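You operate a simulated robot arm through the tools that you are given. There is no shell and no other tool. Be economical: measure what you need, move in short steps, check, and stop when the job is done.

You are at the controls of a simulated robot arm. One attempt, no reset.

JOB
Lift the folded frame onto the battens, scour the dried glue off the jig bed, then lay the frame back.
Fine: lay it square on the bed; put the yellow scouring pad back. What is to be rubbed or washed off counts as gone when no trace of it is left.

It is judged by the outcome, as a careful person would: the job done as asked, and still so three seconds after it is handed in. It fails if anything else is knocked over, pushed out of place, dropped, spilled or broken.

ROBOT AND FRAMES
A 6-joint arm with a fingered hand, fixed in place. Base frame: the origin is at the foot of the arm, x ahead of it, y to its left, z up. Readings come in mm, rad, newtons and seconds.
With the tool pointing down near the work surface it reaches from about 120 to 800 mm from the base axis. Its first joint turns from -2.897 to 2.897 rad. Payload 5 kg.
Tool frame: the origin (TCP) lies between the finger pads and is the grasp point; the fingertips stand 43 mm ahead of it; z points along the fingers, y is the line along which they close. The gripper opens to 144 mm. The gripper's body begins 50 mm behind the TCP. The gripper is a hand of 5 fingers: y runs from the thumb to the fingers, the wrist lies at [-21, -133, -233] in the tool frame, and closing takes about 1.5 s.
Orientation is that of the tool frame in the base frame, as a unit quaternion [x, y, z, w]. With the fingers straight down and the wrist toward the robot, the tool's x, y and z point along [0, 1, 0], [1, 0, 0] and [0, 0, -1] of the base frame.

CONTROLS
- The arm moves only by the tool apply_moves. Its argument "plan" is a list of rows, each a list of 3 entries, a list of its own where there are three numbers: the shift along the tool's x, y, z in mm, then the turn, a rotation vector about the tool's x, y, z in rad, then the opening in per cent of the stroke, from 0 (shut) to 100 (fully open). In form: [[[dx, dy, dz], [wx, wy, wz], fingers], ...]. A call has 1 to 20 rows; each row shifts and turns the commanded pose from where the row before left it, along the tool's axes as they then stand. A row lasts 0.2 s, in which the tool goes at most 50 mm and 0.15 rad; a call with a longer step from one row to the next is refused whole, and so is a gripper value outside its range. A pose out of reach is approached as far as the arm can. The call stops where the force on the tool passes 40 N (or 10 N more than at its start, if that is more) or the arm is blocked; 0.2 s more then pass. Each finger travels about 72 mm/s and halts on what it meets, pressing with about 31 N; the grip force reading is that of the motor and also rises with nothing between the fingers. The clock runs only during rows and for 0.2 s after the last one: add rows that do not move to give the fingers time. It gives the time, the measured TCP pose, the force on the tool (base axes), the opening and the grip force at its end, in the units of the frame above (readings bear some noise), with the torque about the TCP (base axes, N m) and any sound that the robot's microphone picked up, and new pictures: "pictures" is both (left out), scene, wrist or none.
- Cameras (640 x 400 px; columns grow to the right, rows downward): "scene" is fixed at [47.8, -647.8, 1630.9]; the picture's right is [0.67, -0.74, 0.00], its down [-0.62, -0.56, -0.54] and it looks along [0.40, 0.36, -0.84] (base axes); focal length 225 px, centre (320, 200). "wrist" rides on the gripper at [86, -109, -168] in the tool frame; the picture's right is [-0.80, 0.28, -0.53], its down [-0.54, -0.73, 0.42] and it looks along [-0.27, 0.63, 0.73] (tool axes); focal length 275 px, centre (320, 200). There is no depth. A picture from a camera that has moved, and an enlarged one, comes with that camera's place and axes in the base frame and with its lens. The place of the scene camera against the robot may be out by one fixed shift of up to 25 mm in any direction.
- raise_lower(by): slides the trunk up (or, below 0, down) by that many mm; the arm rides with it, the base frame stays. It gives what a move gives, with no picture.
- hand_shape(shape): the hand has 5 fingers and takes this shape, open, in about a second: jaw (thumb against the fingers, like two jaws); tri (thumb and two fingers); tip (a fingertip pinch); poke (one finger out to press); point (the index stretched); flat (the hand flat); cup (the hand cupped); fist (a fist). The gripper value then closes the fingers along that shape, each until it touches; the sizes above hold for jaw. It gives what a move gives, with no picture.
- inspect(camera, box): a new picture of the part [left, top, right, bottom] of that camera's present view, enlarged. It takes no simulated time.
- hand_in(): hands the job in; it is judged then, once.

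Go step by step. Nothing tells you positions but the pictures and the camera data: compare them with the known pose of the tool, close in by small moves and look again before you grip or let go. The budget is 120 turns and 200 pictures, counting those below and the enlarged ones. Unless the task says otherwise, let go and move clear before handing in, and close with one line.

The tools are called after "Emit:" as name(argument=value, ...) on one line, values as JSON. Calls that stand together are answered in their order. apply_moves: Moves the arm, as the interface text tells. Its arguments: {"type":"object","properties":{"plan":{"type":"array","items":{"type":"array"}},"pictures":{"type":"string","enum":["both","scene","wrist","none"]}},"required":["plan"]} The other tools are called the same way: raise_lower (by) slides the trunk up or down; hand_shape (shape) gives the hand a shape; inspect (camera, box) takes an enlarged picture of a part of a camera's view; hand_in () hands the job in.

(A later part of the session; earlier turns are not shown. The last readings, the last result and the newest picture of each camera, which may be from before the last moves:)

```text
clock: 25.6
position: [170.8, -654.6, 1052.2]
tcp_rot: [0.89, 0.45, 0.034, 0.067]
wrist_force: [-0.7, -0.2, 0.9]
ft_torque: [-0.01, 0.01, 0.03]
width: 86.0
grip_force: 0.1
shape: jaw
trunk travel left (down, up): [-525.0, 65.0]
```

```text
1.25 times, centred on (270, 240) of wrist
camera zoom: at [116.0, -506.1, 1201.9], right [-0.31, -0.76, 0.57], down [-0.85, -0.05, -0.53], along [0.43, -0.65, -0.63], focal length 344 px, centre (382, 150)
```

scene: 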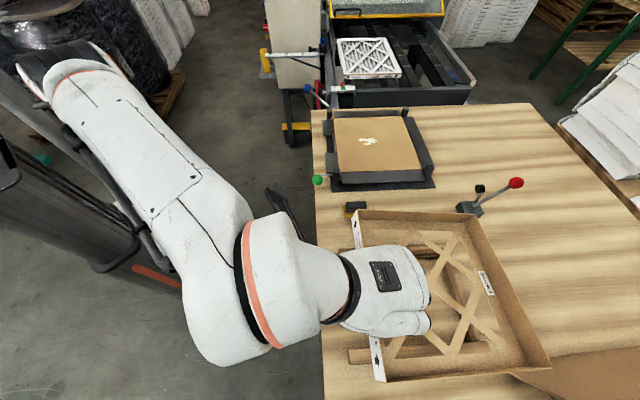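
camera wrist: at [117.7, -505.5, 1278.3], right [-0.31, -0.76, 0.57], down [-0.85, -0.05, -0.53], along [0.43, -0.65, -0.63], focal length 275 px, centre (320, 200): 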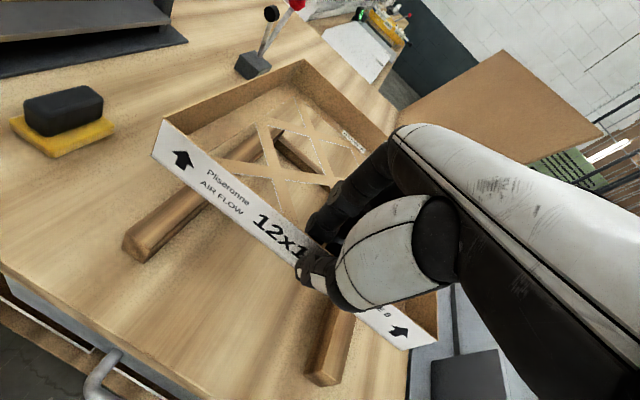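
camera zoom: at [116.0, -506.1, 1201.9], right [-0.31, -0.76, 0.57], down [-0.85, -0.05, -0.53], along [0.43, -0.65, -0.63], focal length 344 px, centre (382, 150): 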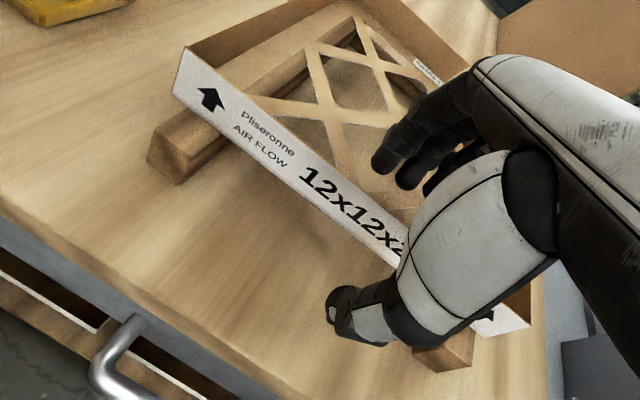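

The frame is released and sitting on the battens. I'll lift clear, straighten the hand and move partway to the pad for a good look.

Emit:
apply_moves(plan=[[[0, 2, -14], [0, 0, 0], 60], [[0, 4.5, -29.7], [0, 0, 0], 60], [[0, 6, -39.6], [0, 0, 0], 60], [[0, 6, -39.6], [0, 0, 0], 60], [[0, 0, 0], [0.075, 0, 0], 60], [[0, 0, 0], [0.075, 0, 0], 60], [[0, 0, 0], [0, 0, 0.075], 60], [[0, 0, 0], [0, 0, 0.075], 60], [[30, 0, 0], [0, 0, 0], 60], [[40, 5, 0], [0, 0, 0], 60], [[40, 5, 0], [0, 0, 0], 60], [[40, 5, 0], [0, 0, 0], 60], [[10, 5, 0], [0, 0, 0], 60], [[0, 0, 0], [0, 0, 0], 60], [[0, 0, 0], [0, 0, 0], 60]])

Emit:
inspect(camera="wrist", box=[60, 150, 260, 290])

Emit:
inspect(camera="scene", box=[310, 100, 470, 240])

```text
clock: 28.8
position: [297.0, -556.4, 1177.2]
tcp_rot: [0.924, 0.382, -0.001, 0.0]
wrist_force: [0.2, 0.6, -0.2]
ft_torque: [-0.03, -0.01, 0.0]
width: 85.8
grip_force: 0.1
shape: jaw
trunk travel left (down, up): [-525.0, 65.0]
camera wrist: at [283.0, -418.0, 1344.1], right [-0.36, -0.76, 0.53], down [-0.9, 0.13, -0.42], along [0.25, -0.63, -0.73], focal length 275 px, centre (320, 200)
```

scene: 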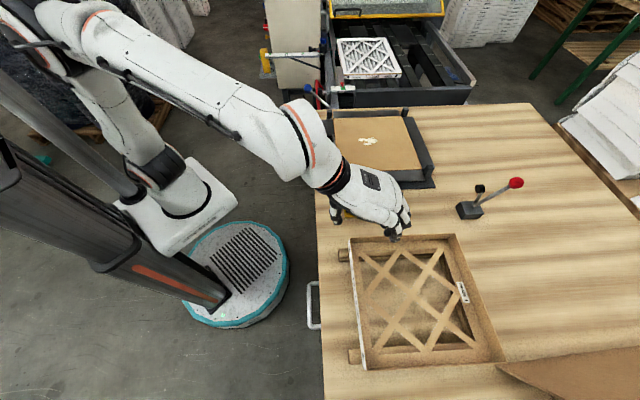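
wrist: 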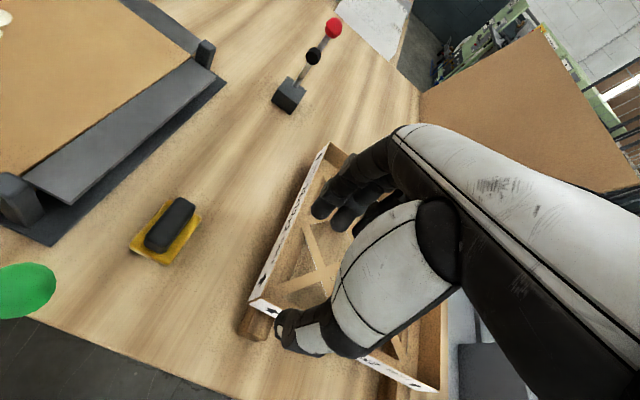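

```text
2.86 times, centred on (160, 220) of wrist
camera zoom: at [283.0, -418.0, 1344.1], right [-0.36, -0.76, 0.53], down [-0.9, 0.13, -0.42], along [0.25, -0.63, -0.73], focal length 786 px, centre (777, 143)
```

zoom: 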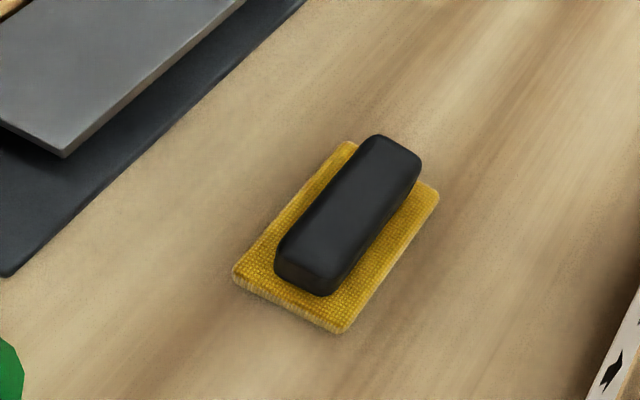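

```text
2.86 times, centred on (390, 170) of scene
camera zoom: at [47.8, -647.8, 1630.9], right [0.67, -0.74, 0.0], down [-0.62, -0.56, -0.54], along [0.4, 0.36, -0.84], focal length 642 px, centre (120, 286)
```

zoom: 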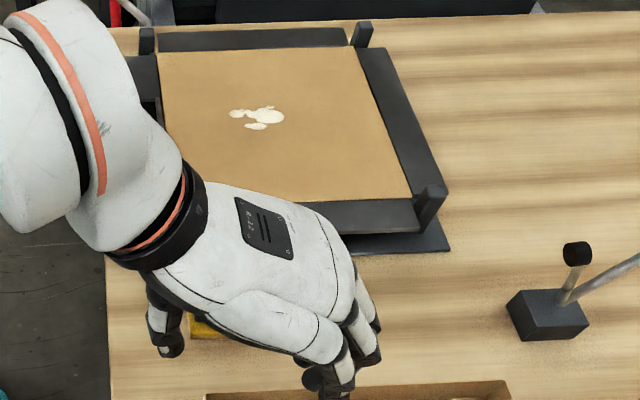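

The pad is centred near (400,-485), with its long side pointing away from me and a black handle about 60×24 mm. I'll turn the hand 90° so thumb and fingers can close across the handle's narrow side.

Emit:
apply_moves(plan=[[[0, 0, 0], [0, 0, -0.1428], 60], [[0, 0, 0], [0, 0, -0.1428], 60], [[0, 0, 0], [0, 0, -0.1428], 60], [[0, 0, 0], [0, 0, -0.1428], 60], [[0, 0, 0], [0, 0, -0.1428], 60], [[0, 0, 0], [0, 0, -0.1428], 60], [[0, 0, 0], [0, 0, -0.1428], 60], [[0, 0, 0], [0, 0, -0.1428], 60], [[0, 0, 0], [0, 0, -0.1428], 60], [[0, 0, 0], [0, 0, -0.1428], 60], [[0, 0, 0], [0, 0, -0.1428], 60], [[0, 0, 0], [0, 0, 0], 60], [[0, 0, 0], [0, 0, 0], 60]])

```text
clock: 31.6
position: [298.5, -555.5, 1175.6]
tcp_rot: [0.383, 0.924, 0.0, 0.0]
wrist_force: [-0.3, 0.0, 0.7]
ft_torque: [0.01, 0.01, -0.02]
width: 85.9
grip_force: 0.0
shape: jaw
trunk travel left (down, up): [-525.0, 65.0]
camera wrist: at [161.1, -571.1, 1343.3], right [0.76, -0.36, 0.53], down [-0.13, -0.9, -0.42], along [0.63, 0.25, -0.73], focal length 275 px, centre (320, 200)
```

scene: 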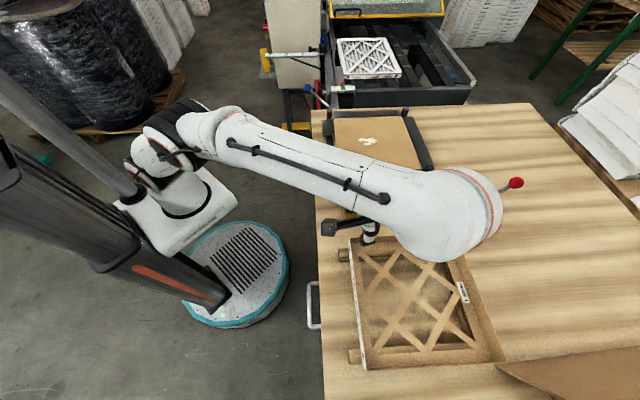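
wrist: 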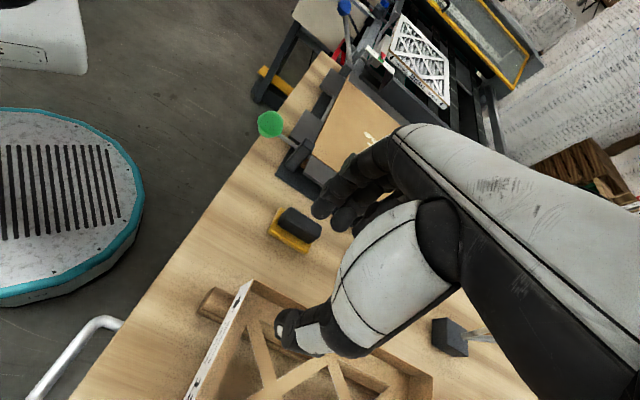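

The turn worked. I'll move over the pad at this height and check alignment; later I'll turn the hand back for better reach at the bed.

Emit:
apply_moves(plan=[[[-5, 30, 0], [0, 0, 0], 60], [[-6, 31, 0], [0, 0, 0], 60], [[-6, 31, 0], [0, 0, 0], 60], [[-5, 31, 20], [0, 0, 0], 60], [[0, 0, 30], [0, 0, 0], 60], [[0, 0, 30], [0, 0, 0], 60], [[0, 0, 0], [0, 0, 0], 60], [[0, 0, 0], [0, 0, 0], 60]])

Emit:
inspect(camera="wrist", box=[200, 140, 440, 340])

Emit:
inspect(camera="scene", box=[310, 160, 430, 260])

```text
clock: 33.4
position: [401.9, -482.9, 1097.3]
tcp_rot: [0.384, 0.923, 0.0, 0.0]
wrist_force: [-0.1, 0.7, 0.8]
ft_torque: [-0.03, 0.05, -0.01]
width: 86.5
grip_force: 0.0
shape: jaw
trunk travel left (down, up): [-525.0, 65.0]
camera wrist: at [263.8, -498.3, 1264.1], right [0.76, -0.36, 0.53], down [-0.13, -0.9, -0.42], along [0.63, 0.25, -0.73], focal length 275 px, centre (320, 200)
```

scene: 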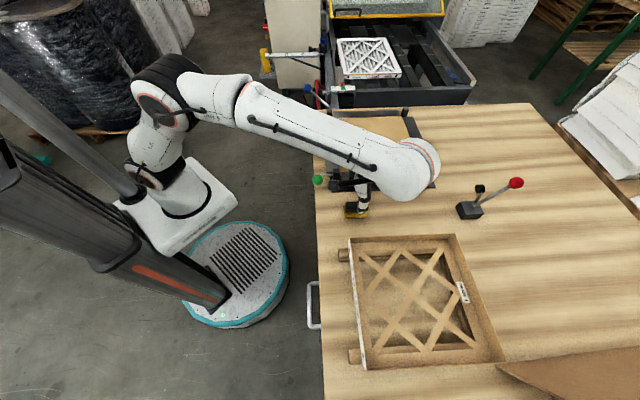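
wrist: 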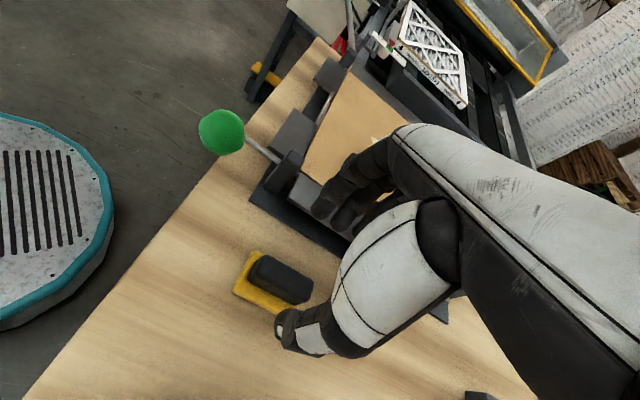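

```text
2.00 times, centred on (320, 240) of wrist
camera zoom: at [263.8, -498.3, 1264.1], right [0.76, -0.36, 0.53], down [-0.13, -0.9, -0.42], along [0.63, 0.25, -0.73], focal length 551 px, centre (320, 120)
```

zoom: 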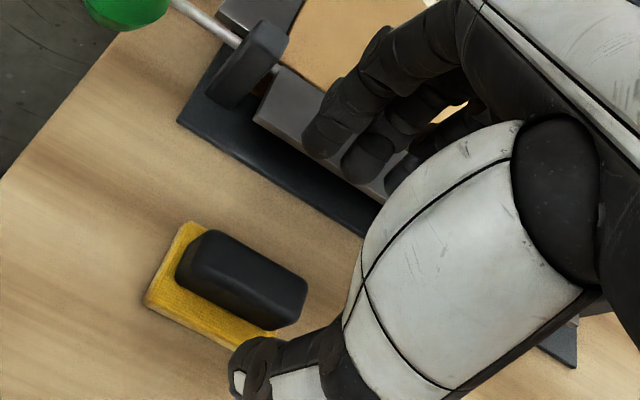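

```text
4.00 times, centred on (370, 210) of scene
camera zoom: at [47.8, -647.8, 1630.9], right [0.67, -0.74, 0.0], down [-0.62, -0.56, -0.54], along [0.4, 0.36, -0.84], focal length 898 px, centre (120, 160)
```

zoom: 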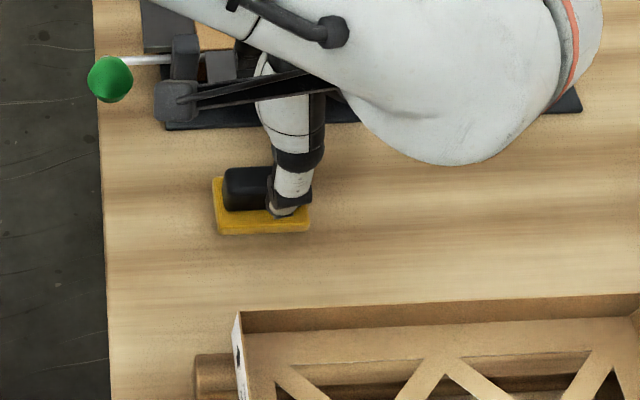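

I'm over the handle within a few mm. I'll narrow the opening a bit so the fingers clear the jig's plate, and go down.

Emit:
apply_moves(plan=[[[-2.5, 1, 0], [0, 0, 0], 45], [[0, 0, 0], [0, 0, 0], 45], [[0, 0, 0], [0, 0, 0], 45], [[0, 0, 15], [0, 0, 0], 45], [[0, 0, 15], [0, 0, 0], 45], [[0, 0, 15], [0, 0, 0], 45], [[0, 0, 0], [0, 0, 0], 45], [[0, 0, 0], [0, 0, 0], 45]], pictures="none")

Emit:
inspect(camera="wrist", box=[200, 140, 440, 340])

Emit:
inspect(camera="scene", box=[310, 160, 430, 260])

```text
clock: 35.2
position: [403.0, -484.9, 1051.4]
tcp_rot: [0.383, 0.924, 0.0, 0.0]
wrist_force: [0.4, -0.2, 0.2]
ft_torque: [0.01, 0.03, 0.03]
width: 65.3
grip_force: 0.0
shape: jaw
trunk travel left (down, up): [-525.0, 65.0]
```

```text
2.00 times, centred on (320, 240) of wrist
camera zoom: at [266.3, -500.3, 1219.4], right [0.76, -0.36, 0.53], down [-0.13, -0.9, -0.42], along [0.63, 0.25, -0.73], focal length 551 px, centre (320, 120)
```

zoom: 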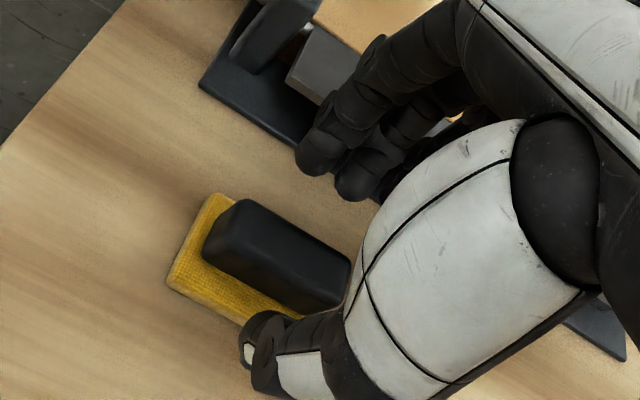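

```text
4.00 times, centred on (370, 210) of scene
camera zoom: at [47.8, -647.8, 1630.9], right [0.67, -0.74, 0.0], down [-0.62, -0.56, -0.54], along [0.4, 0.36, -0.84], focal length 898 px, centre (120, 160)
```

zoom: 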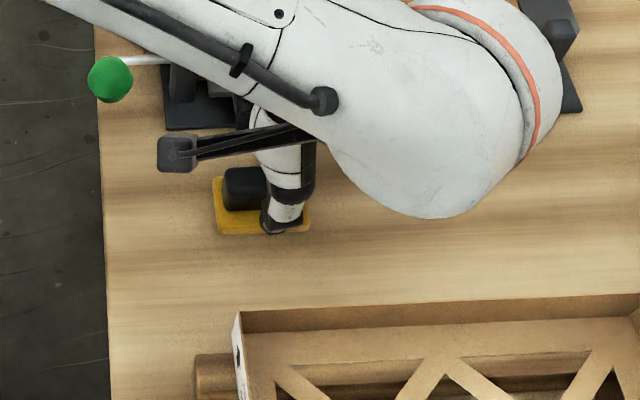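

The thumb sits a bit toward the far end of the handle. I'll shift 8 mm back toward me and go down 14 mm.

Emit:
apply_moves(plan=[[[8, 0, 4], [0, 0, 0], 45], [[0, 0, 5], [0, 0, 0], 45], [[0, 0, 5], [0, 0, 0], 45], [[0, 0, 0], [0, 0, 0], 45], [[0, 0, 0], [0, 0, 0], 45]], pictures="none")

Emit:
inspect(camera="wrist", box=[200, 140, 440, 340])

Emit:
inspect(camera="scene", box=[330, 175, 410, 245])

```text
clock: 36.4
position: [398.0, -478.6, 1036.9]
tcp_rot: [0.383, 0.924, 0.0, 0.0]
wrist_force: [-0.7, -0.2, -0.1]
ft_torque: [-0.01, 0.02, -0.01]
width: 65.2
grip_force: 0.0
shape: jaw
trunk travel left (down, up): [-525.0, 65.0]
```

```text
2.00 times, centred on (320, 240) of wrist
camera zoom: at [261.0, -494.7, 1204.5], right [0.76, -0.36, 0.53], down [-0.13, -0.9, -0.42], along [0.63, 0.25, -0.73], focal length 551 px, centre (320, 120)
```

zoom: 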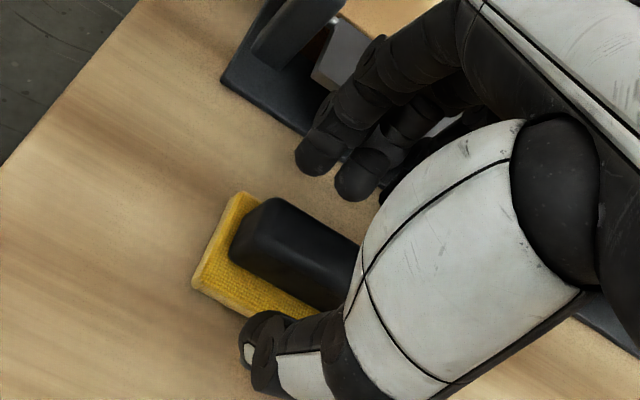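

```text
5.71 times, centred on (370, 210) of scene
camera zoom: at [47.8, -647.8, 1630.9], right [0.67, -0.74, 0.0], down [-0.62, -0.56, -0.54], along [0.4, 0.36, -0.84], focal length 1283 px, centre (34, 143)
```

zoom: 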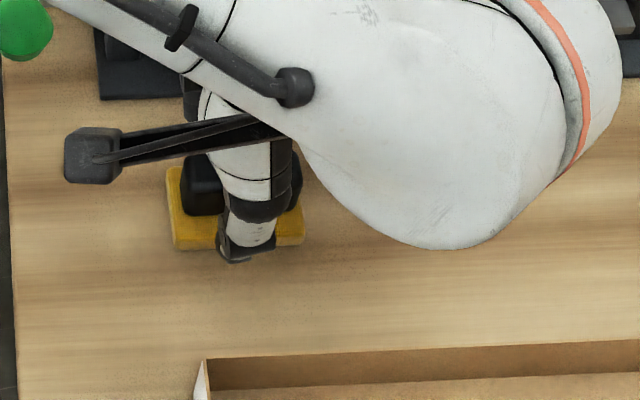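

Emit:
apply_moves(plan=[[[0, 0, 5], [0, 0, 0], 45], [[0, 0, 0], [0, 0, 0], 45], [[0, 0, 0], [0, 0, 0], 30], [[0, 0, 0], [0, 0, 0], 15], [[0, 0, 0], [0, 0, 0], 0], [[0, 0, 0], [0, 0, 0], 0], [[0, 0, 0], [0, 0, 0], 0], [[0, 0, 0], [0, 0, 0], 0]], pictures="none")

Emit:
inspect(camera="wrist", box=[200, 140, 440, 340])

Emit:
inspect(camera="scene", box=[330, 175, 410, 245])

```text
clock: 38.2
position: [398.1, -478.7, 1031.5]
tcp_rot: [0.383, 0.924, 0.0, 0.0]
wrist_force: [0.0, -0.5, -0.5]
ft_torque: [0.02, 0.02, 0.03]
width: 20.6
grip_force: 30.7
shape: jaw
trunk travel left (down, up): [-525.0, 65.0]
```

```text
2.00 times, centred on (320, 240) of wrist
camera zoom: at [260.9, -494.6, 1199.1], right [0.76, -0.36, 0.53], down [-0.13, -0.9, -0.42], along [0.63, 0.25, -0.73], focal length 551 px, centre (320, 120)
```

zoom: 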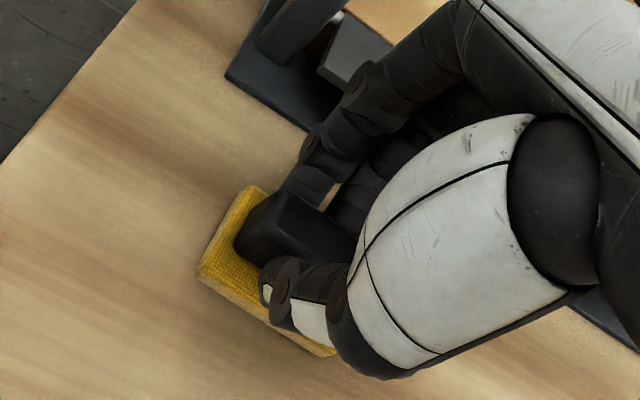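

```text
5.71 times, centred on (370, 210) of scene
camera zoom: at [47.8, -647.8, 1630.9], right [0.67, -0.74, 0.0], down [-0.62, -0.56, -0.54], along [0.4, 0.36, -0.84], focal length 1283 px, centre (34, 143)
```

zoom: 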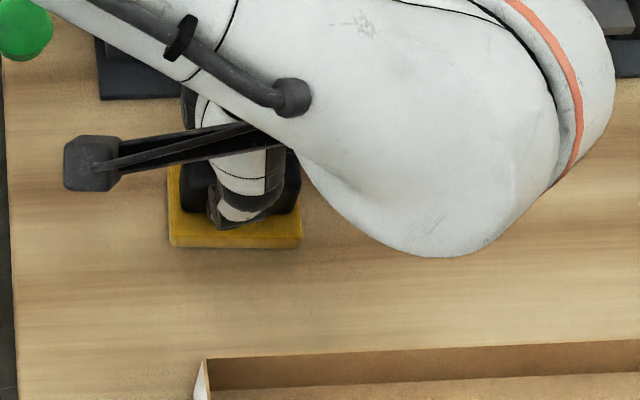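

The handle is gripped at width 20.6, and the pad's home pose is TCP (398.1,-478.7,1031.5). I'll lift 110 mm and look.

Emit:
apply_moves(plan=[[[0, 0, -8], [0, 0, 0], 0], [[0, 0, -20], [0, 0, 0], 0], [[0, 0, -30], [0, 0, 0], 0], [[0, 0, -30], [0, 0, 0], 0], [[0, 0, -30], [0, 0, 0], 0], [[0, 0, 0], [0, 0, 0], 0], [[0, 0, 0], [0, 0, 0], 0]], pictures="none")

Emit:
inspect(camera="wrist", box=[160, 100, 480, 300])

```text
clock: 39.8
position: [396.4, -481.0, 1151.1]
tcp_rot: [0.383, 0.924, 0.0, 0.0]
wrist_force: [-0.3, 0.5, -0.8]
ft_torque: [0.01, 0.02, 0.01]
width: 20.5
grip_force: 31.2
shape: jaw
trunk travel left (down, up): [-525.0, 65.0]
```

```text
2.00 times, centred on (320, 200) of wrist
camera zoom: at [260.3, -497.0, 1317.8], right [0.76, -0.36, 0.53], down [-0.13, -0.9, -0.42], along [0.63, 0.25, -0.73], focal length 551 px, centre (320, 200)
```

zoom: 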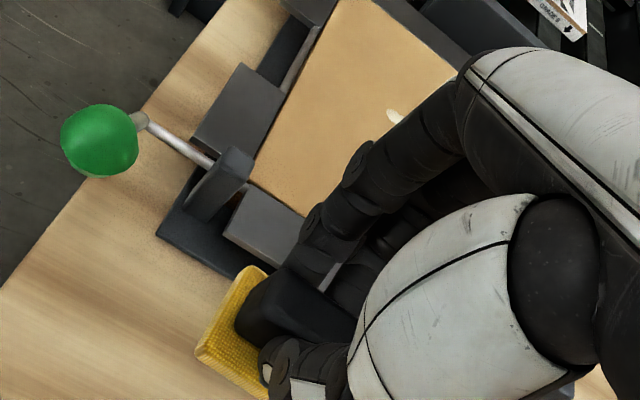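

The pad is held firmly. I'll turn the hand back so the wrist faces me, then move over the bed.

Emit:
apply_moves(plan=[[[0, 0, 0], [0, 0, 0.1428], 0], [[0, 0, 0], [0, 0, 0.1428], 0], [[0, 0, 0], [0, 0, 0.1428], 0], [[0, 0, 0], [0, 0, 0.1428], 0], [[0, 0, 0], [0, 0, 0.1428], 0], [[0, 0, 0], [0, 0, 0.1428], 0], [[0, 0, 0], [0, 0, 0.1428], 0], [[0, 0, 0], [0, 0, 0.1428], 0], [[0, 0, 0], [0, 0, 0.1428], 0], [[0, 0, 0], [0, 0, 0.1428], 0], [[0, 0, 0], [0, 0, 0.1428], 0], [[30, 0, 0], [0, 0, 0], 0], [[40, 15, 0], [0, 0, 0], 0], [[40, 15, 0], [0, 0, 0], 0], [[40, 15, 0], [0, 0, 0], 0], [[40, 15, 0], [0, 0, 0], 0], [[40, 15, 0], [0, 0, 0], 0], [[30, 15, 0], [0, 0, 0], 0], [[0, 0, 0], [0, 0, 0], 0], [[0, 0, 0], [0, 0, 0], 0]])

Emit:
inspect(camera="wrist", box=[60, 100, 380, 300])

Emit:
inspect(camera="scene", box=[310, 80, 450, 200])

```text
clock: 44.0
position: [643.6, -358.7, 1149.6]
tcp_rot: [0.924, 0.383, 0.0, 0.0]
wrist_force: [0.2, 0.3, -0.6]
ft_torque: [0.0, -0.01, -0.02]
width: 21.0
grip_force: 31.0
shape: jaw
trunk travel left (down, up): [-525.0, 65.0]
camera wrist: at [628.5, -221.3, 1316.7], right [-0.36, -0.76, 0.53], down [-0.9, 0.13, -0.42], along [0.25, -0.63, -0.73], focal length 275 px, centre (320, 200)
```

scene: 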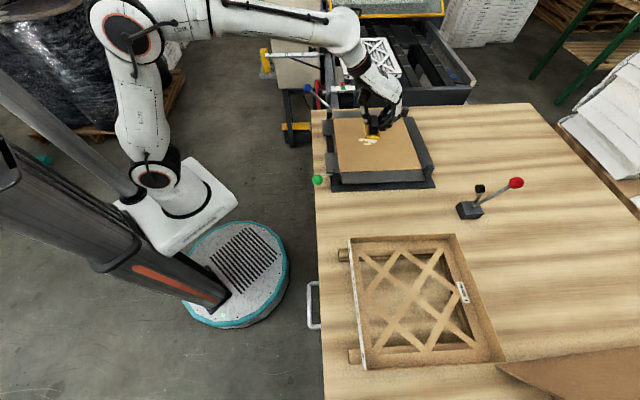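
wrist: 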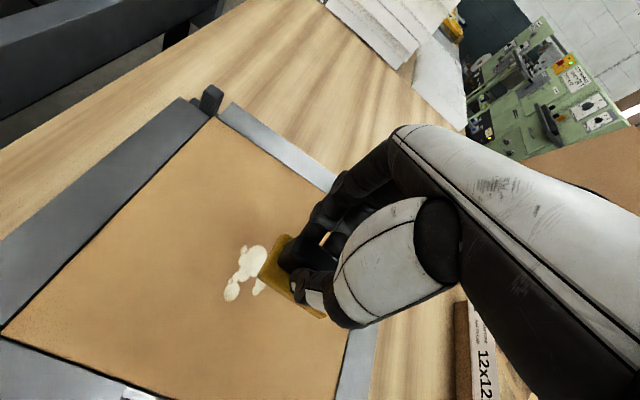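

```text
2.00 times, centred on (220, 200) of wrist
camera zoom: at [628.5, -221.3, 1316.7], right [-0.36, -0.76, 0.53], down [-0.9, 0.13, -0.42], along [0.25, -0.63, -0.73], focal length 551 px, centre (520, 200)
```

zoom: 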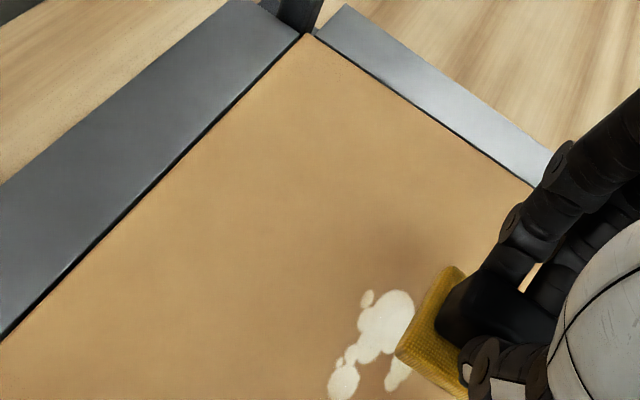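

```text
3.33 times, centred on (380, 140) of scene
camera zoom: at [47.8, -647.8, 1630.9], right [0.67, -0.74, 0.0], down [-0.62, -0.56, -0.54], along [0.4, 0.36, -0.84], focal length 748 px, centre (120, 400)
```

zoom: 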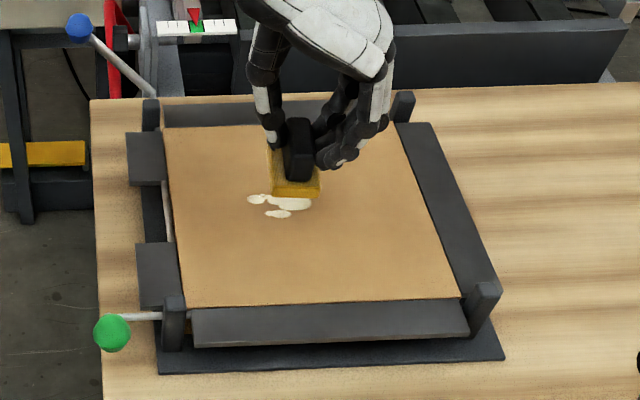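

The glue lies right next to the pad. I'll centre over it and go down carefully to find contact.

Emit:
apply_moves(plan=[[[15, 2, 0], [0, 0, 0], 0], [[12, 2, 0], [0, 0, 0], 0], [[0, 0, 20], [0, 0, 0], 0], [[0, 0, 20], [0, 0, 0], 0], [[0, 0, 20], [0, 0, 0], 0], [[0, 0, 10], [0, 0, 0], 0], [[0, 0, 0], [0, 0, 0], 0], [[0, 0, 0], [0, 0, 0], 0]], pictures="none")

Emit:
inspect(camera="scene", box=[310, 80, 450, 200])

Emit:
inspect(camera="wrist", box=[160, 160, 400, 340])

```text
clock: 45.8
position: [667.4, -343.3, 1081.1]
tcp_rot: [0.924, 0.382, 0.0, 0.001]
wrist_force: [-0.8, -1.1, 6.2]
ft_torque: [-0.08, -0.06, 0.0]
width: 20.9
grip_force: 30.6
shape: jaw
trunk travel left (down, up): [-525.0, 65.0]
```

```text
3.33 times, centred on (380, 140) of scene
camera zoom: at [47.8, -647.8, 1630.9], right [0.67, -0.74, 0.0], down [-0.62, -0.56, -0.54], along [0.4, 0.36, -0.84], focal length 748 px, centre (120, 400)
```

zoom: 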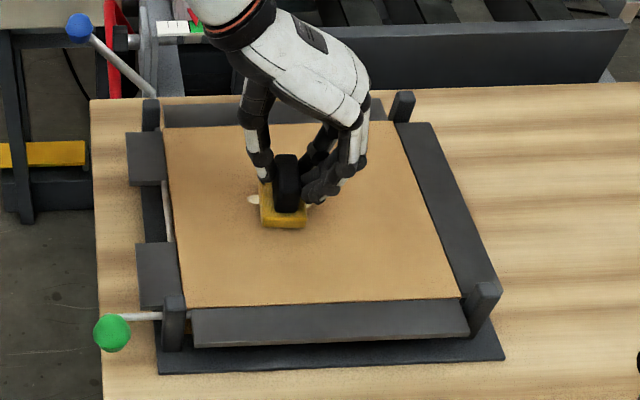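

```text
2.22 times, centred on (280, 250) of wrist
camera zoom: at [651.1, -205.2, 1248.3], right [-0.36, -0.76, 0.53], down [-0.9, 0.13, -0.42], along [0.26, -0.63, -0.73], focal length 612 px, centre (409, 89)
```

zoom: 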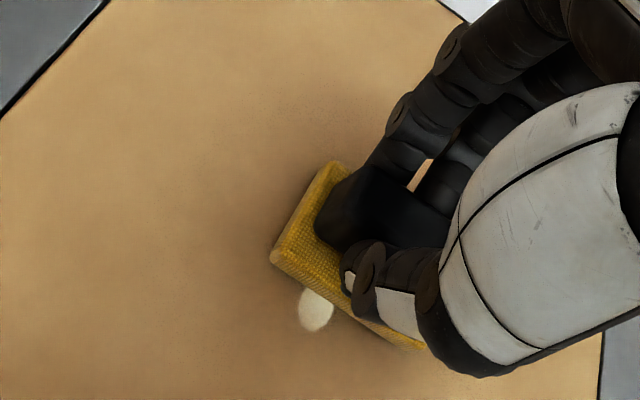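

I'm already in contact at 6 N with the pad covering the glue. I'll press slightly and make scrubbing strokes in and out.

Emit:
apply_moves(plan=[[[0, 0, 2], [0, 0, 0], 0], [[0, -15, 0], [0, 0, 0], 0], [[0, -15, 0], [0, 0, 0], 0], [[0, 15, 0], [0, 0, 0], 0], [[0, 15, 0], [0, 0, 0], 0], [[0, 15, 0], [0, 0, 0], 0], [[0, 15, 0], [0, 0, 0], 0], [[0, -15, 0], [0, 0, 0], 0], [[0, -15, 0], [0, 0, 0], 0], [[0, -15, 0], [0, 0, 0], 0], [[0, -15, 0], [0, 0, 0], 0], [[0, 15, 0], [0, 0, 0], 0], [[0, 15, 0], [0, 0, 0], 0], [[0, 0, 0], [0, 0, 0], 0]], pictures="none")

Emit:
inspect(camera="wrist", box=[160, 160, 400, 340])

```text
clock: 48.8
position: [665.9, -341.6, 1078.6]
tcp_rot: [0.924, 0.383, 0.002, 0.001]
wrist_force: [-4.1, 8.2, 29.6]
ft_torque: [0.28, 0.22, 0.0]
width: 22.4
grip_force: 30.8
shape: jaw
trunk travel left (down, up): [-525.0, 65.0]
```

```text
2.22 times, centred on (280, 250) of wrist
camera zoom: at [649.8, -203.0, 1246.7], right [-0.36, -0.76, 0.53], down [-0.9, 0.13, -0.43], along [0.26, -0.63, -0.73], focal length 612 px, centre (409, 89)
```

zoom: 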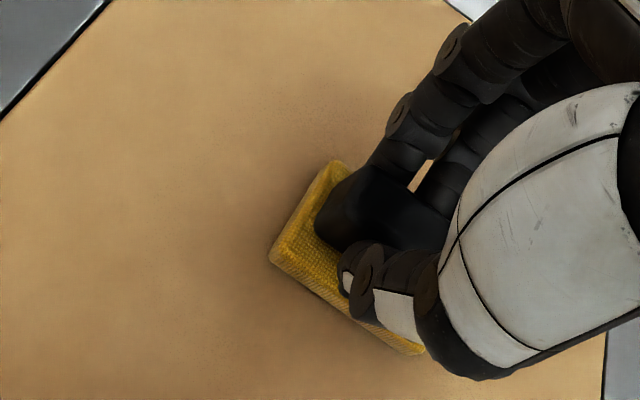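

The near blob is already gone. I'll make some more strokes, shifted sideways and with slightly less pressure, then lift and inspect.

Emit:
apply_moves(plan=[[[12, 0, -1], [0, 0, 0], 0], [[0, 15, 0], [0, 0, 0], 0], [[0, 15, 0], [0, 0, 0], 0], [[0, -15, 0], [0, 0, 0], 0], [[0, -15, 0], [0, 0, 0], 0], [[0, -15, 0], [0, 0, 0], 0], [[0, -15, 0], [0, 0, 0], 0], [[-12, 0, 0], [0, 0, 0], 0], [[-12, 0, 0], [0, 0, 0], 0], [[0, 15, 0], [0, 0, 0], 0], [[0, 15, 0], [0, 0, 0], 0], [[0, 15, 0], [0, 0, 0], 0], [[0, 15, 0], [0, 0, 0], 0], [[0, -15, 0], [0, 0, 0], 0], [[0, -15, 0], [0, 0, 0], 0], [[0, 0, -15], [0, 0, 0], 0], [[0, 0, -35], [0, 0, 0], 0], [[-45, -20, -20], [0, 0, 0], 0], [[0, 0, 0], [0, 0, 0], 0], [[0, 0, 0], [0, 0, 0], 0]], pictures="none")

Emit:
inspect(camera="wrist", box=[60, 100, 380, 300])

Emit:
inspect(camera="scene", box=[310, 80, 450, 200])

```text
refused: row 18 steps farther than a row can; nothing moved
```

```text
2.00 times, centred on (220, 200) of wrist
camera zoom: at [649.8, -203.0, 1246.7], right [-0.36, -0.76, 0.53], down [-0.9, 0.13, -0.43], along [0.26, -0.63, -0.73], focal length 551 px, centre (520, 200)
```

zoom: 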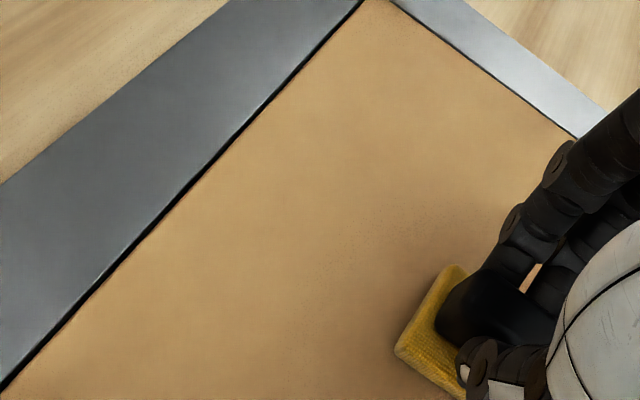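

```text
3.33 times, centred on (380, 140) of scene
camera zoom: at [47.8, -647.8, 1630.9], right [0.67, -0.74, 0.0], down [-0.62, -0.56, -0.54], along [0.4, 0.36, -0.84], focal length 748 px, centre (120, 400)
```

zoom: 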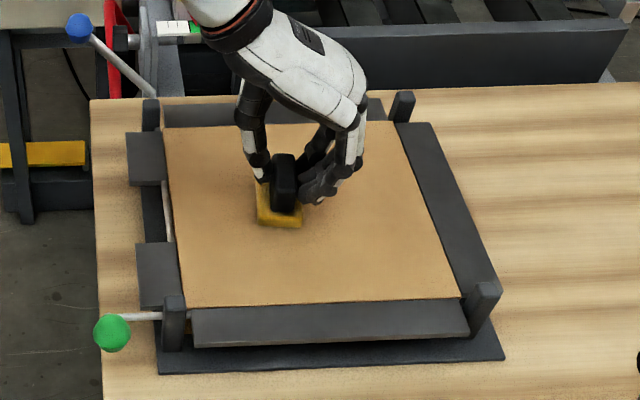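

One row was too long, so nothing moved. I'll repeat it with the last shift split up.

Emit:
apply_moves(plan=[[[12, 0, -1], [0, 0, 0], 0], [[0, 15, 0], [0, 0, 0], 0], [[0, 15, 0], [0, 0, 0], 0], [[0, -15, 0], [0, 0, 0], 0], [[0, -15, 0], [0, 0, 0], 0], [[0, -15, 0], [0, 0, 0], 0], [[0, -15, 0], [0, 0, 0], 0], [[-12, 0, 0], [0, 0, 0], 0], [[-12, 0, 0], [0, 0, 0], 0], [[0, 15, 0], [0, 0, 0], 0], [[0, 15, 0], [0, 0, 0], 0], [[0, 15, 0], [0, 0, 0], 0], [[0, 15, 0], [0, 0, 0], 0], [[0, -15, 0], [0, 0, 0], 0], [[0, -15, 0], [0, 0, 0], 0], [[0, 0, -15], [0, 0, 0], 0], [[0, 0, -40], [0, 0, 0], 0], [[-30, -20, 0], [0, 0, 0], 0], [[-15, 0, 0], [0, 0, 0], 0], [[0, 0, 0], [0, 0, 0], 0]], pictures="none")

Emit:
inspect(camera="wrist", box=[60, 100, 380, 300])

Emit:
inspect(camera="scene", box=[330, 90, 430, 170])

```text
clock: 53.0
position: [613.4, -368.6, 1133.6]
tcp_rot: [0.924, 0.383, -0.001, 0.0]
wrist_force: [0.9, -0.3, -0.8]
ft_torque: [0.01, 0.01, 0.01]
width: 21.9
grip_force: 31.0
shape: jaw
trunk travel left (down, up): [-525.0, 65.0]
```

```text
2.00 times, centred on (220, 200) of wrist
camera zoom: at [598.1, -230.1, 1301.3], right [-0.36, -0.76, 0.53], down [-0.9, 0.13, -0.42], along [0.25, -0.63, -0.73], focal length 551 px, centre (520, 200)
```

zoom: 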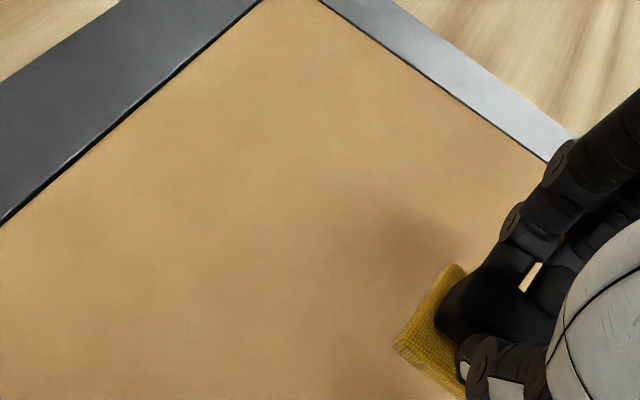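

```text
5.00 times, centred on (380, 130) of scene
camera zoom: at [47.8, -647.8, 1630.9], right [0.67, -0.74, 0.0], down [-0.62, -0.56, -0.54], along [0.4, 0.36, -0.84], focal length 1123 px, centre (20, 550)
```

zoom: 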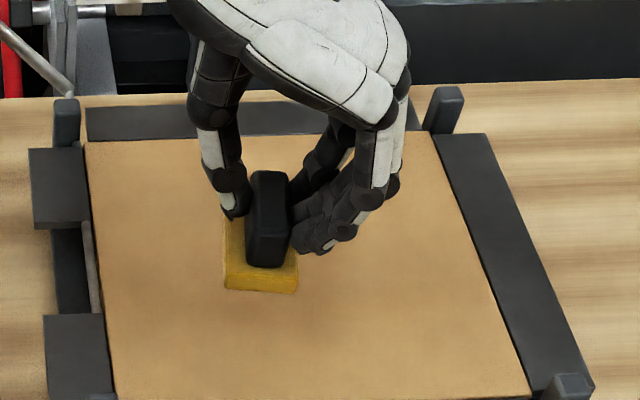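

The bed looks clean where the glue was. Now I'll take the pad back home and turn the hand to its pick-up orientation.

Emit:
apply_moves(plan=[[[-30, -10, -10], [0, 0, 0], 0], [[-40, -13, 0], [0, 0, 0], 0], [[-40, -13, 0], [0, 0, 0], 0], [[-40, -13, 0], [0, 0, 0], 0], [[-40, -13, 0], [0, 0, 0], 0], [[-40, -12.4, 0], [0, 0, 0], 0], [[0, 0, 0], [0, 0, -0.1428], 0], [[0, 0, 0], [0, 0, -0.1428], 0], [[0, 0, 0], [0, 0, -0.1428], 0], [[0, 0, 0], [0, 0, -0.1428], 0], [[0, 0, 0], [0, 0, -0.1428], 0], [[0, 0, 0], [0, 0, -0.1428], 0], [[0, 0, 0], [0, 0, -0.1428], 0], [[0, 0, 0], [0, 0, -0.1428], 0], [[0, 0, 0], [0, 0, -0.1428], 0], [[0, 0, 0], [0, 0, -0.1428], 0], [[0, 0, 0], [0, 0, -0.1428], 0], [[0, 0, 0], [0, 0, 0], 0], [[0, 0, 0], [0, 0, 0], 0]])

Emit:
inspect(camera="wrist", box=[160, 100, 480, 300])

Emit:
inspect(camera="scene", box=[320, 95, 440, 195])

```text
clock: 57.0
position: [398.2, -479.0, 1144.2]
tcp_rot: [0.382, 0.924, 0.0, 0.0]
wrist_force: [-0.6, 0.4, -0.5]
ft_torque: [0.0, 0.0, -0.02]
width: 21.8
grip_force: 31.1
shape: jaw
trunk travel left (down, up): [-525.0, 65.0]
camera wrist: at [260.6, -494.5, 1311.4], right [0.76, -0.36, 0.53], down [-0.13, -0.9, -0.42], along [0.63, 0.25, -0.73], focal length 275 px, centre (320, 200)
```

scene: 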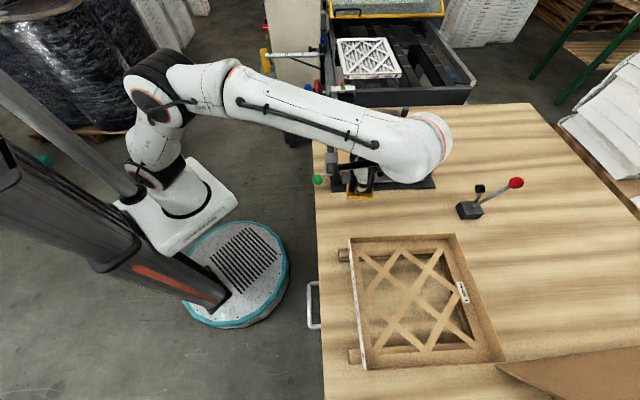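
wrist: 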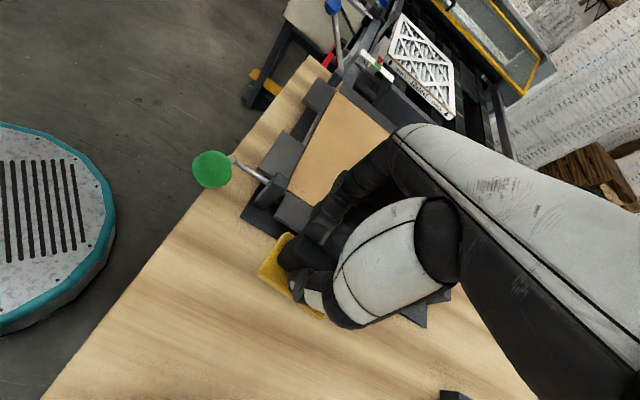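

```text
2.00 times, centred on (320, 200) of wrist
camera zoom: at [260.6, -494.5, 1311.4], right [0.76, -0.36, 0.53], down [-0.13, -0.9, -0.42], along [0.63, 0.25, -0.73], focal length 551 px, centre (320, 200)
```

zoom: 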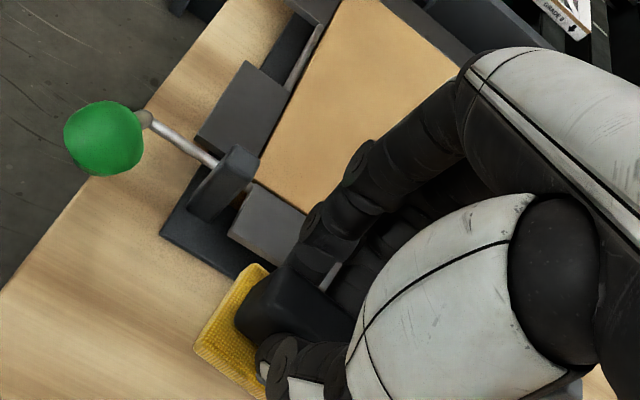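

```text
4.00 times, centred on (380, 145) of scene
camera zoom: at [47.8, -647.8, 1630.9], right [0.67, -0.74, 0.0], down [-0.62, -0.56, -0.54], along [0.4, 0.36, -0.84], focal length 898 px, centre (80, 420)
```

zoom: 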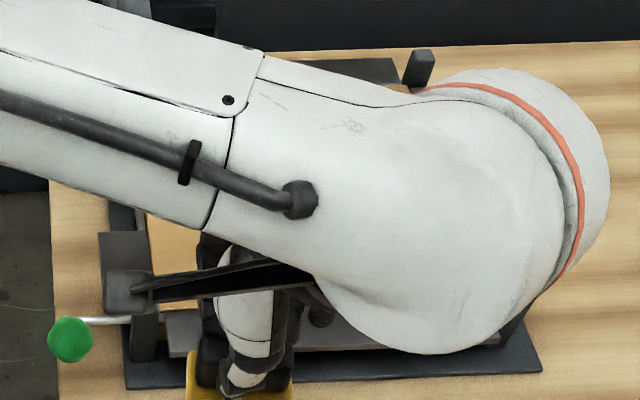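

The pad sits in the hand just as when I picked it up. I'll lower it to its home height.

Emit:
apply_moves(plan=[[[0, 0, 30], [0, 0, 0], 0], [[0, 0, 30], [0, 0, 0], 0], [[0, 0, 30], [0, 0, 0], 0], [[0, 0, 12], [0, 0, 0], 0], [[0, 0, 5], [0, 0, 0], 0], [[0, 0, 0], [0, 0, 0], 0], [[0, 0, 0], [0, 0, 0], 0]], pictures="none")

```text
clock: 58.6
position: [396.7, -479.2, 1035.5]
tcp_rot: [0.383, 0.924, 0.0, -0.001]
wrist_force: [-0.8, 0.7, -0.7]
ft_torque: [0.02, -0.01, 0.0]
width: 21.9
grip_force: 31.2
shape: jaw
trunk travel left (down, up): [-525.0, 65.0]
```

Emit:
apply_moves(plan=[[[-1, 0, 2], [0, 0, 0], 0], [[0, 0, 2], [0, 0, 0], 0], [[0, 0, 0], [0, 0, 0], 0]], pictures="none")

Emit:
inspect(camera="wrist", box=[200, 140, 440, 340])

```text
clock: 59.4
position: [397.1, -478.4, 1031.9]
tcp_rot: [0.383, 0.924, 0.001, 0.0]
wrist_force: [-0.6, 0.7, -0.5]
ft_torque: [0.01, -0.01, -0.03]
width: 21.9
grip_force: 30.9
shape: jaw
trunk travel left (down, up): [-525.0, 65.0]
```

```text
2.00 times, centred on (320, 240) of wrist
camera zoom: at [261.0, -495.2, 1199.5], right [0.76, -0.36, 0.53], down [-0.13, -0.9, -0.42], along [0.63, 0.25, -0.73], focal length 551 px, centre (320, 120)
```

zoom: 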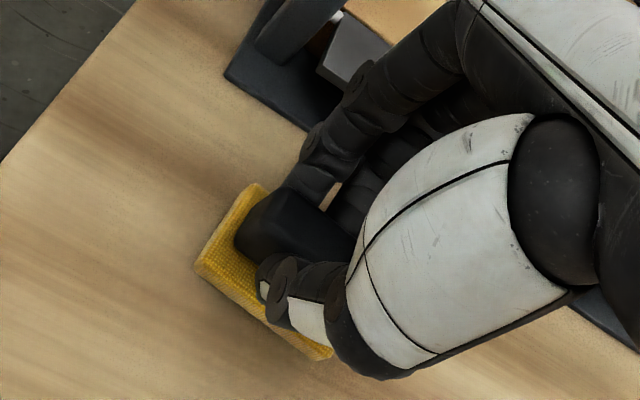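

Emit:
apply_moves(plan=[[[0, 0, 1.5], [0, 0, 0], 0], [[0, 0, 1.5], [0, 0, 0], 0], [[0, 0, 0], [0, 0, 0], 0]], pictures="none")

```text
clock: 60.2
position: [398.2, -480.0, 1030.3]
tcp_rot: [0.384, 0.924, -0.001, 0.0]
wrist_force: [-0.1, -0.6, 4.7]
ft_torque: [0.04, -0.06, -0.01]
width: 21.8
grip_force: 30.8
shape: jaw
trunk travel left (down, up): [-525.0, 65.0]
```

Contact at 4.7 N, so the pad is down. I'll release slowly and lift clear.

Emit:
apply_moves(plan=[[[0, 0, 0], [0, 0, 0], 20], [[0, 0, 0], [0, 0, 0], 30], [[0, 0, 0], [0, 0, 0], 45], [[0, 0, 0], [0, 0, 0], 45], [[0, 0, 0], [0, 0, 0], 45], [[0, 0, -15], [0, 0, 0], 45], [[0, 0, -30], [0, 0, 0], 45], [[0, 0, -40], [0, 0, 0], 45], [[0, 0, -40], [0, 0, 0], 45], [[0, 0, 0], [0, 0, 0], 45], [[0, 0, 0], [0, 0, 0], 45]], pictures="none")

Emit:
inspect(camera="wrist", box=[160, 100, 480, 300])

```text
clock: 62.6
position: [397.0, -478.8, 1155.0]
tcp_rot: [0.383, 0.924, 0.0, 0.0]
wrist_force: [0.1, -0.5, 0.3]
ft_torque: [-0.03, 0.02, 0.01]
width: 64.4
grip_force: 0.0
shape: jaw
trunk travel left (down, up): [-525.0, 65.0]
```

```text
2.00 times, centred on (320, 200) of wrist
camera zoom: at [261.0, -494.9, 1322.2], right [0.76, -0.36, 0.53], down [-0.13, -0.9, -0.42], along [0.63, 0.25, -0.73], focal length 551 px, centre (320, 200)
```

zoom: 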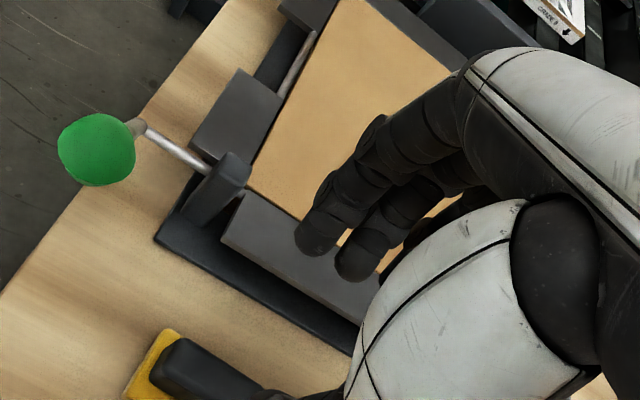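

The pad is back in place. I'll turn the hand back and move over the frame's near wall, looking at everything on the way.

Emit:
apply_moves(plan=[[[0, 0, 0], [0, 0, 0.1428], 60], [[0, 0, 0], [0, 0, 0.1428], 60], [[0, 0, 0], [0, 0, 0.1428], 60], [[0, 0, 0], [0, 0, 0.1428], 60], [[0, 0, 0], [0, 0, 0.1428], 60], [[0, 0, 0], [0, 0, 0.1428], 60], [[0, 0, 0], [0, 0, 0.1428], 60], [[0, 0, 0], [0, 0, 0.1428], 60], [[0, 0, 0], [0, 0, 0.1428], 60], [[0, 0, 0], [0, 0, 0.1428], 60], [[0, 0, 0], [0, 0, 0.1428], 60], [[-40, -6, 0], [0, 0, 0], 60], [[-45, -6, 0], [0, 0, 0], 60], [[-45, -6, 0], [0, 0, 0], 60], [[-45, -6, 0], [0, 0, 0], 60], [[-45, -6, 0], [0, 0, 0], 60], [[-45, -6, 0], [0, 0, 0], 60], [[-17, 0, 0], [0, 0, 0], 60], [[0, 0, 0], [0, 0, 0], 60], [[0, 0, 0], [0, 0, 0], 60]])

Emit:
inspect(camera="scene", box=[310, 90, 470, 230])

Emit:
inspect(camera="scene", box=[310, 190, 520, 390])

```text
clock: 66.8
position: [172.3, -653.4, 1153.7]
tcp_rot: [0.924, 0.382, 0.001, 0.0]
wrist_force: [-0.1, 0.0, 0.4]
ft_torque: [-0.01, -0.04, 0.01]
width: 85.8
grip_force: 0.0
shape: jaw
trunk travel left (down, up): [-525.0, 65.0]
camera wrist: at [157.8, -515.9, 1321.6], right [-0.36, -0.76, 0.53], down [-0.9, 0.13, -0.42], along [0.25, -0.63, -0.73], focal length 275 px, centre (320, 200)
```

scene: 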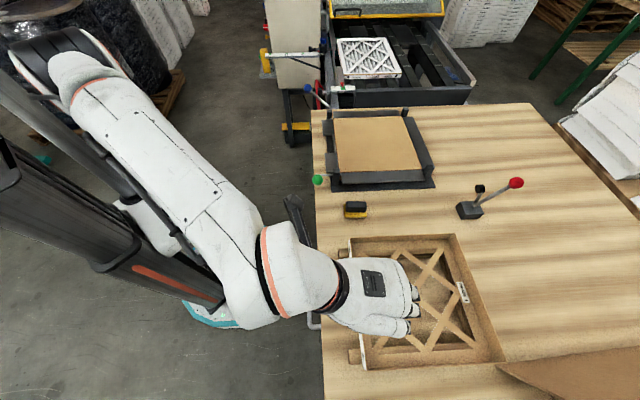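
wrist: 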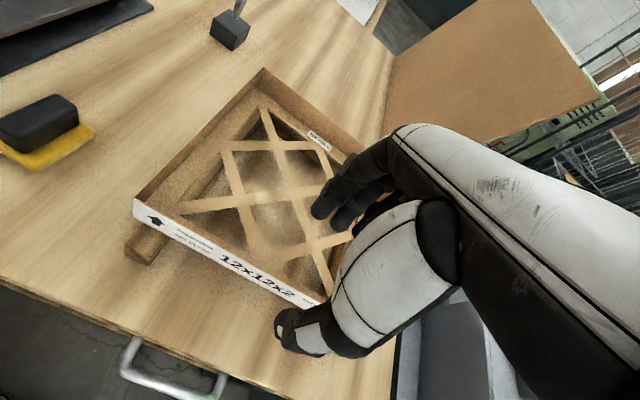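

```text
2.86 times, centred on (390, 160) of scene
camera zoom: at [47.8, -647.8, 1630.9], right [0.67, -0.74, 0.0], down [-0.62, -0.56, -0.54], along [0.4, 0.36, -0.84], focal length 642 px, centre (120, 314)
```

zoom: 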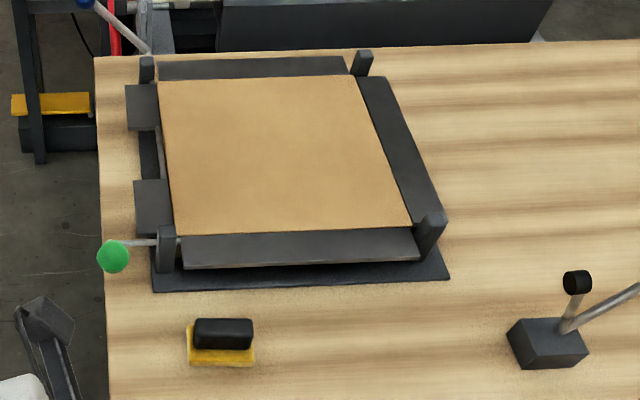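

```text
2.00 times, centred on (415, 290) of scene
camera zoom: at [47.8, -647.8, 1630.9], right [0.67, -0.74, 0.0], down [-0.62, -0.56, -0.54], along [0.4, 0.36, -0.84], focal length 449 px, centre (130, 20)
```

zoom: 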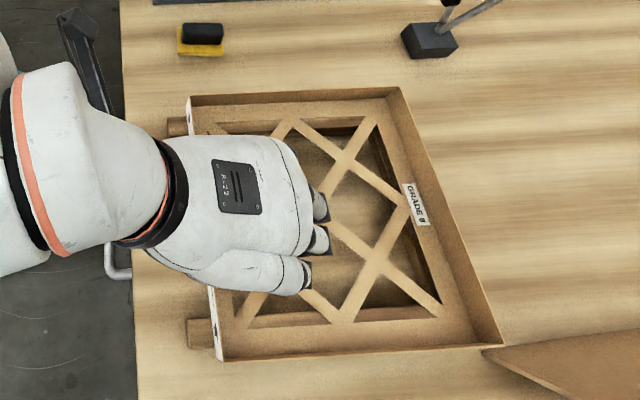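

The bed is clean and the pad is exactly where it was. I'll take the same hand pose in which I released the frame (yaw and tilt), so the re-grip won't disturb it.

Emit:
apply_moves(plan=[[[0, 0, 0], [0, 0, -0.075], 60], [[0, 0, 0], [0, 0, -0.075], 60], [[0, 0, 0], [-0.075, 0, 0], 60], [[0, 0, 0], [-0.075, 0, 0], 60], [[0, 0, 0], [0, 0, 0], 60], [[0, -4.5, 29.7], [0, 0, 0], 60], [[0, -4.5, 29.7], [0, 0, 0], 60], [[0, 0, 0], [0, 0, 0], 60], [[0, 0, 0], [0, 0, 0], 60]], pictures="none")

Emit:
inspect(camera="wrist", box=[100, 80, 440, 400])

```text
clock: 68.8
position: [173.6, -652.8, 1095.2]
tcp_rot: [0.89, 0.449, 0.034, 0.068]
wrist_force: [0.9, 0.1, -0.5]
ft_torque: [0.0, -0.01, 0.01]
width: 86.2
grip_force: 0.0
shape: jaw
trunk travel left (down, up): [-525.0, 65.0]
```

```text
1.25 times, centred on (270, 240) of wrist
camera zoom: at [118.5, -504.5, 1244.4], right [-0.31, -0.76, 0.57], down [-0.85, -0.05, -0.53], along [0.43, -0.65, -0.63], focal length 344 px, centre (382, 150)
```

zoom: 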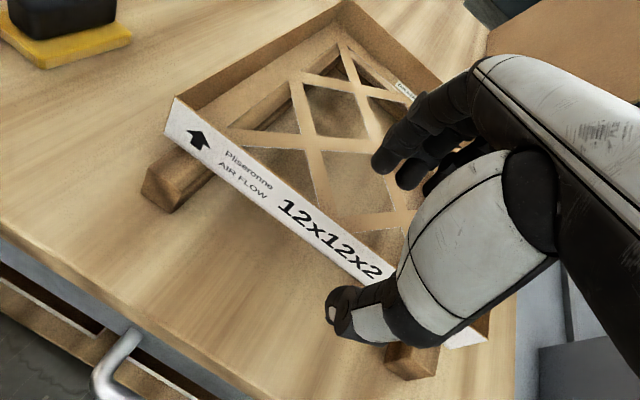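

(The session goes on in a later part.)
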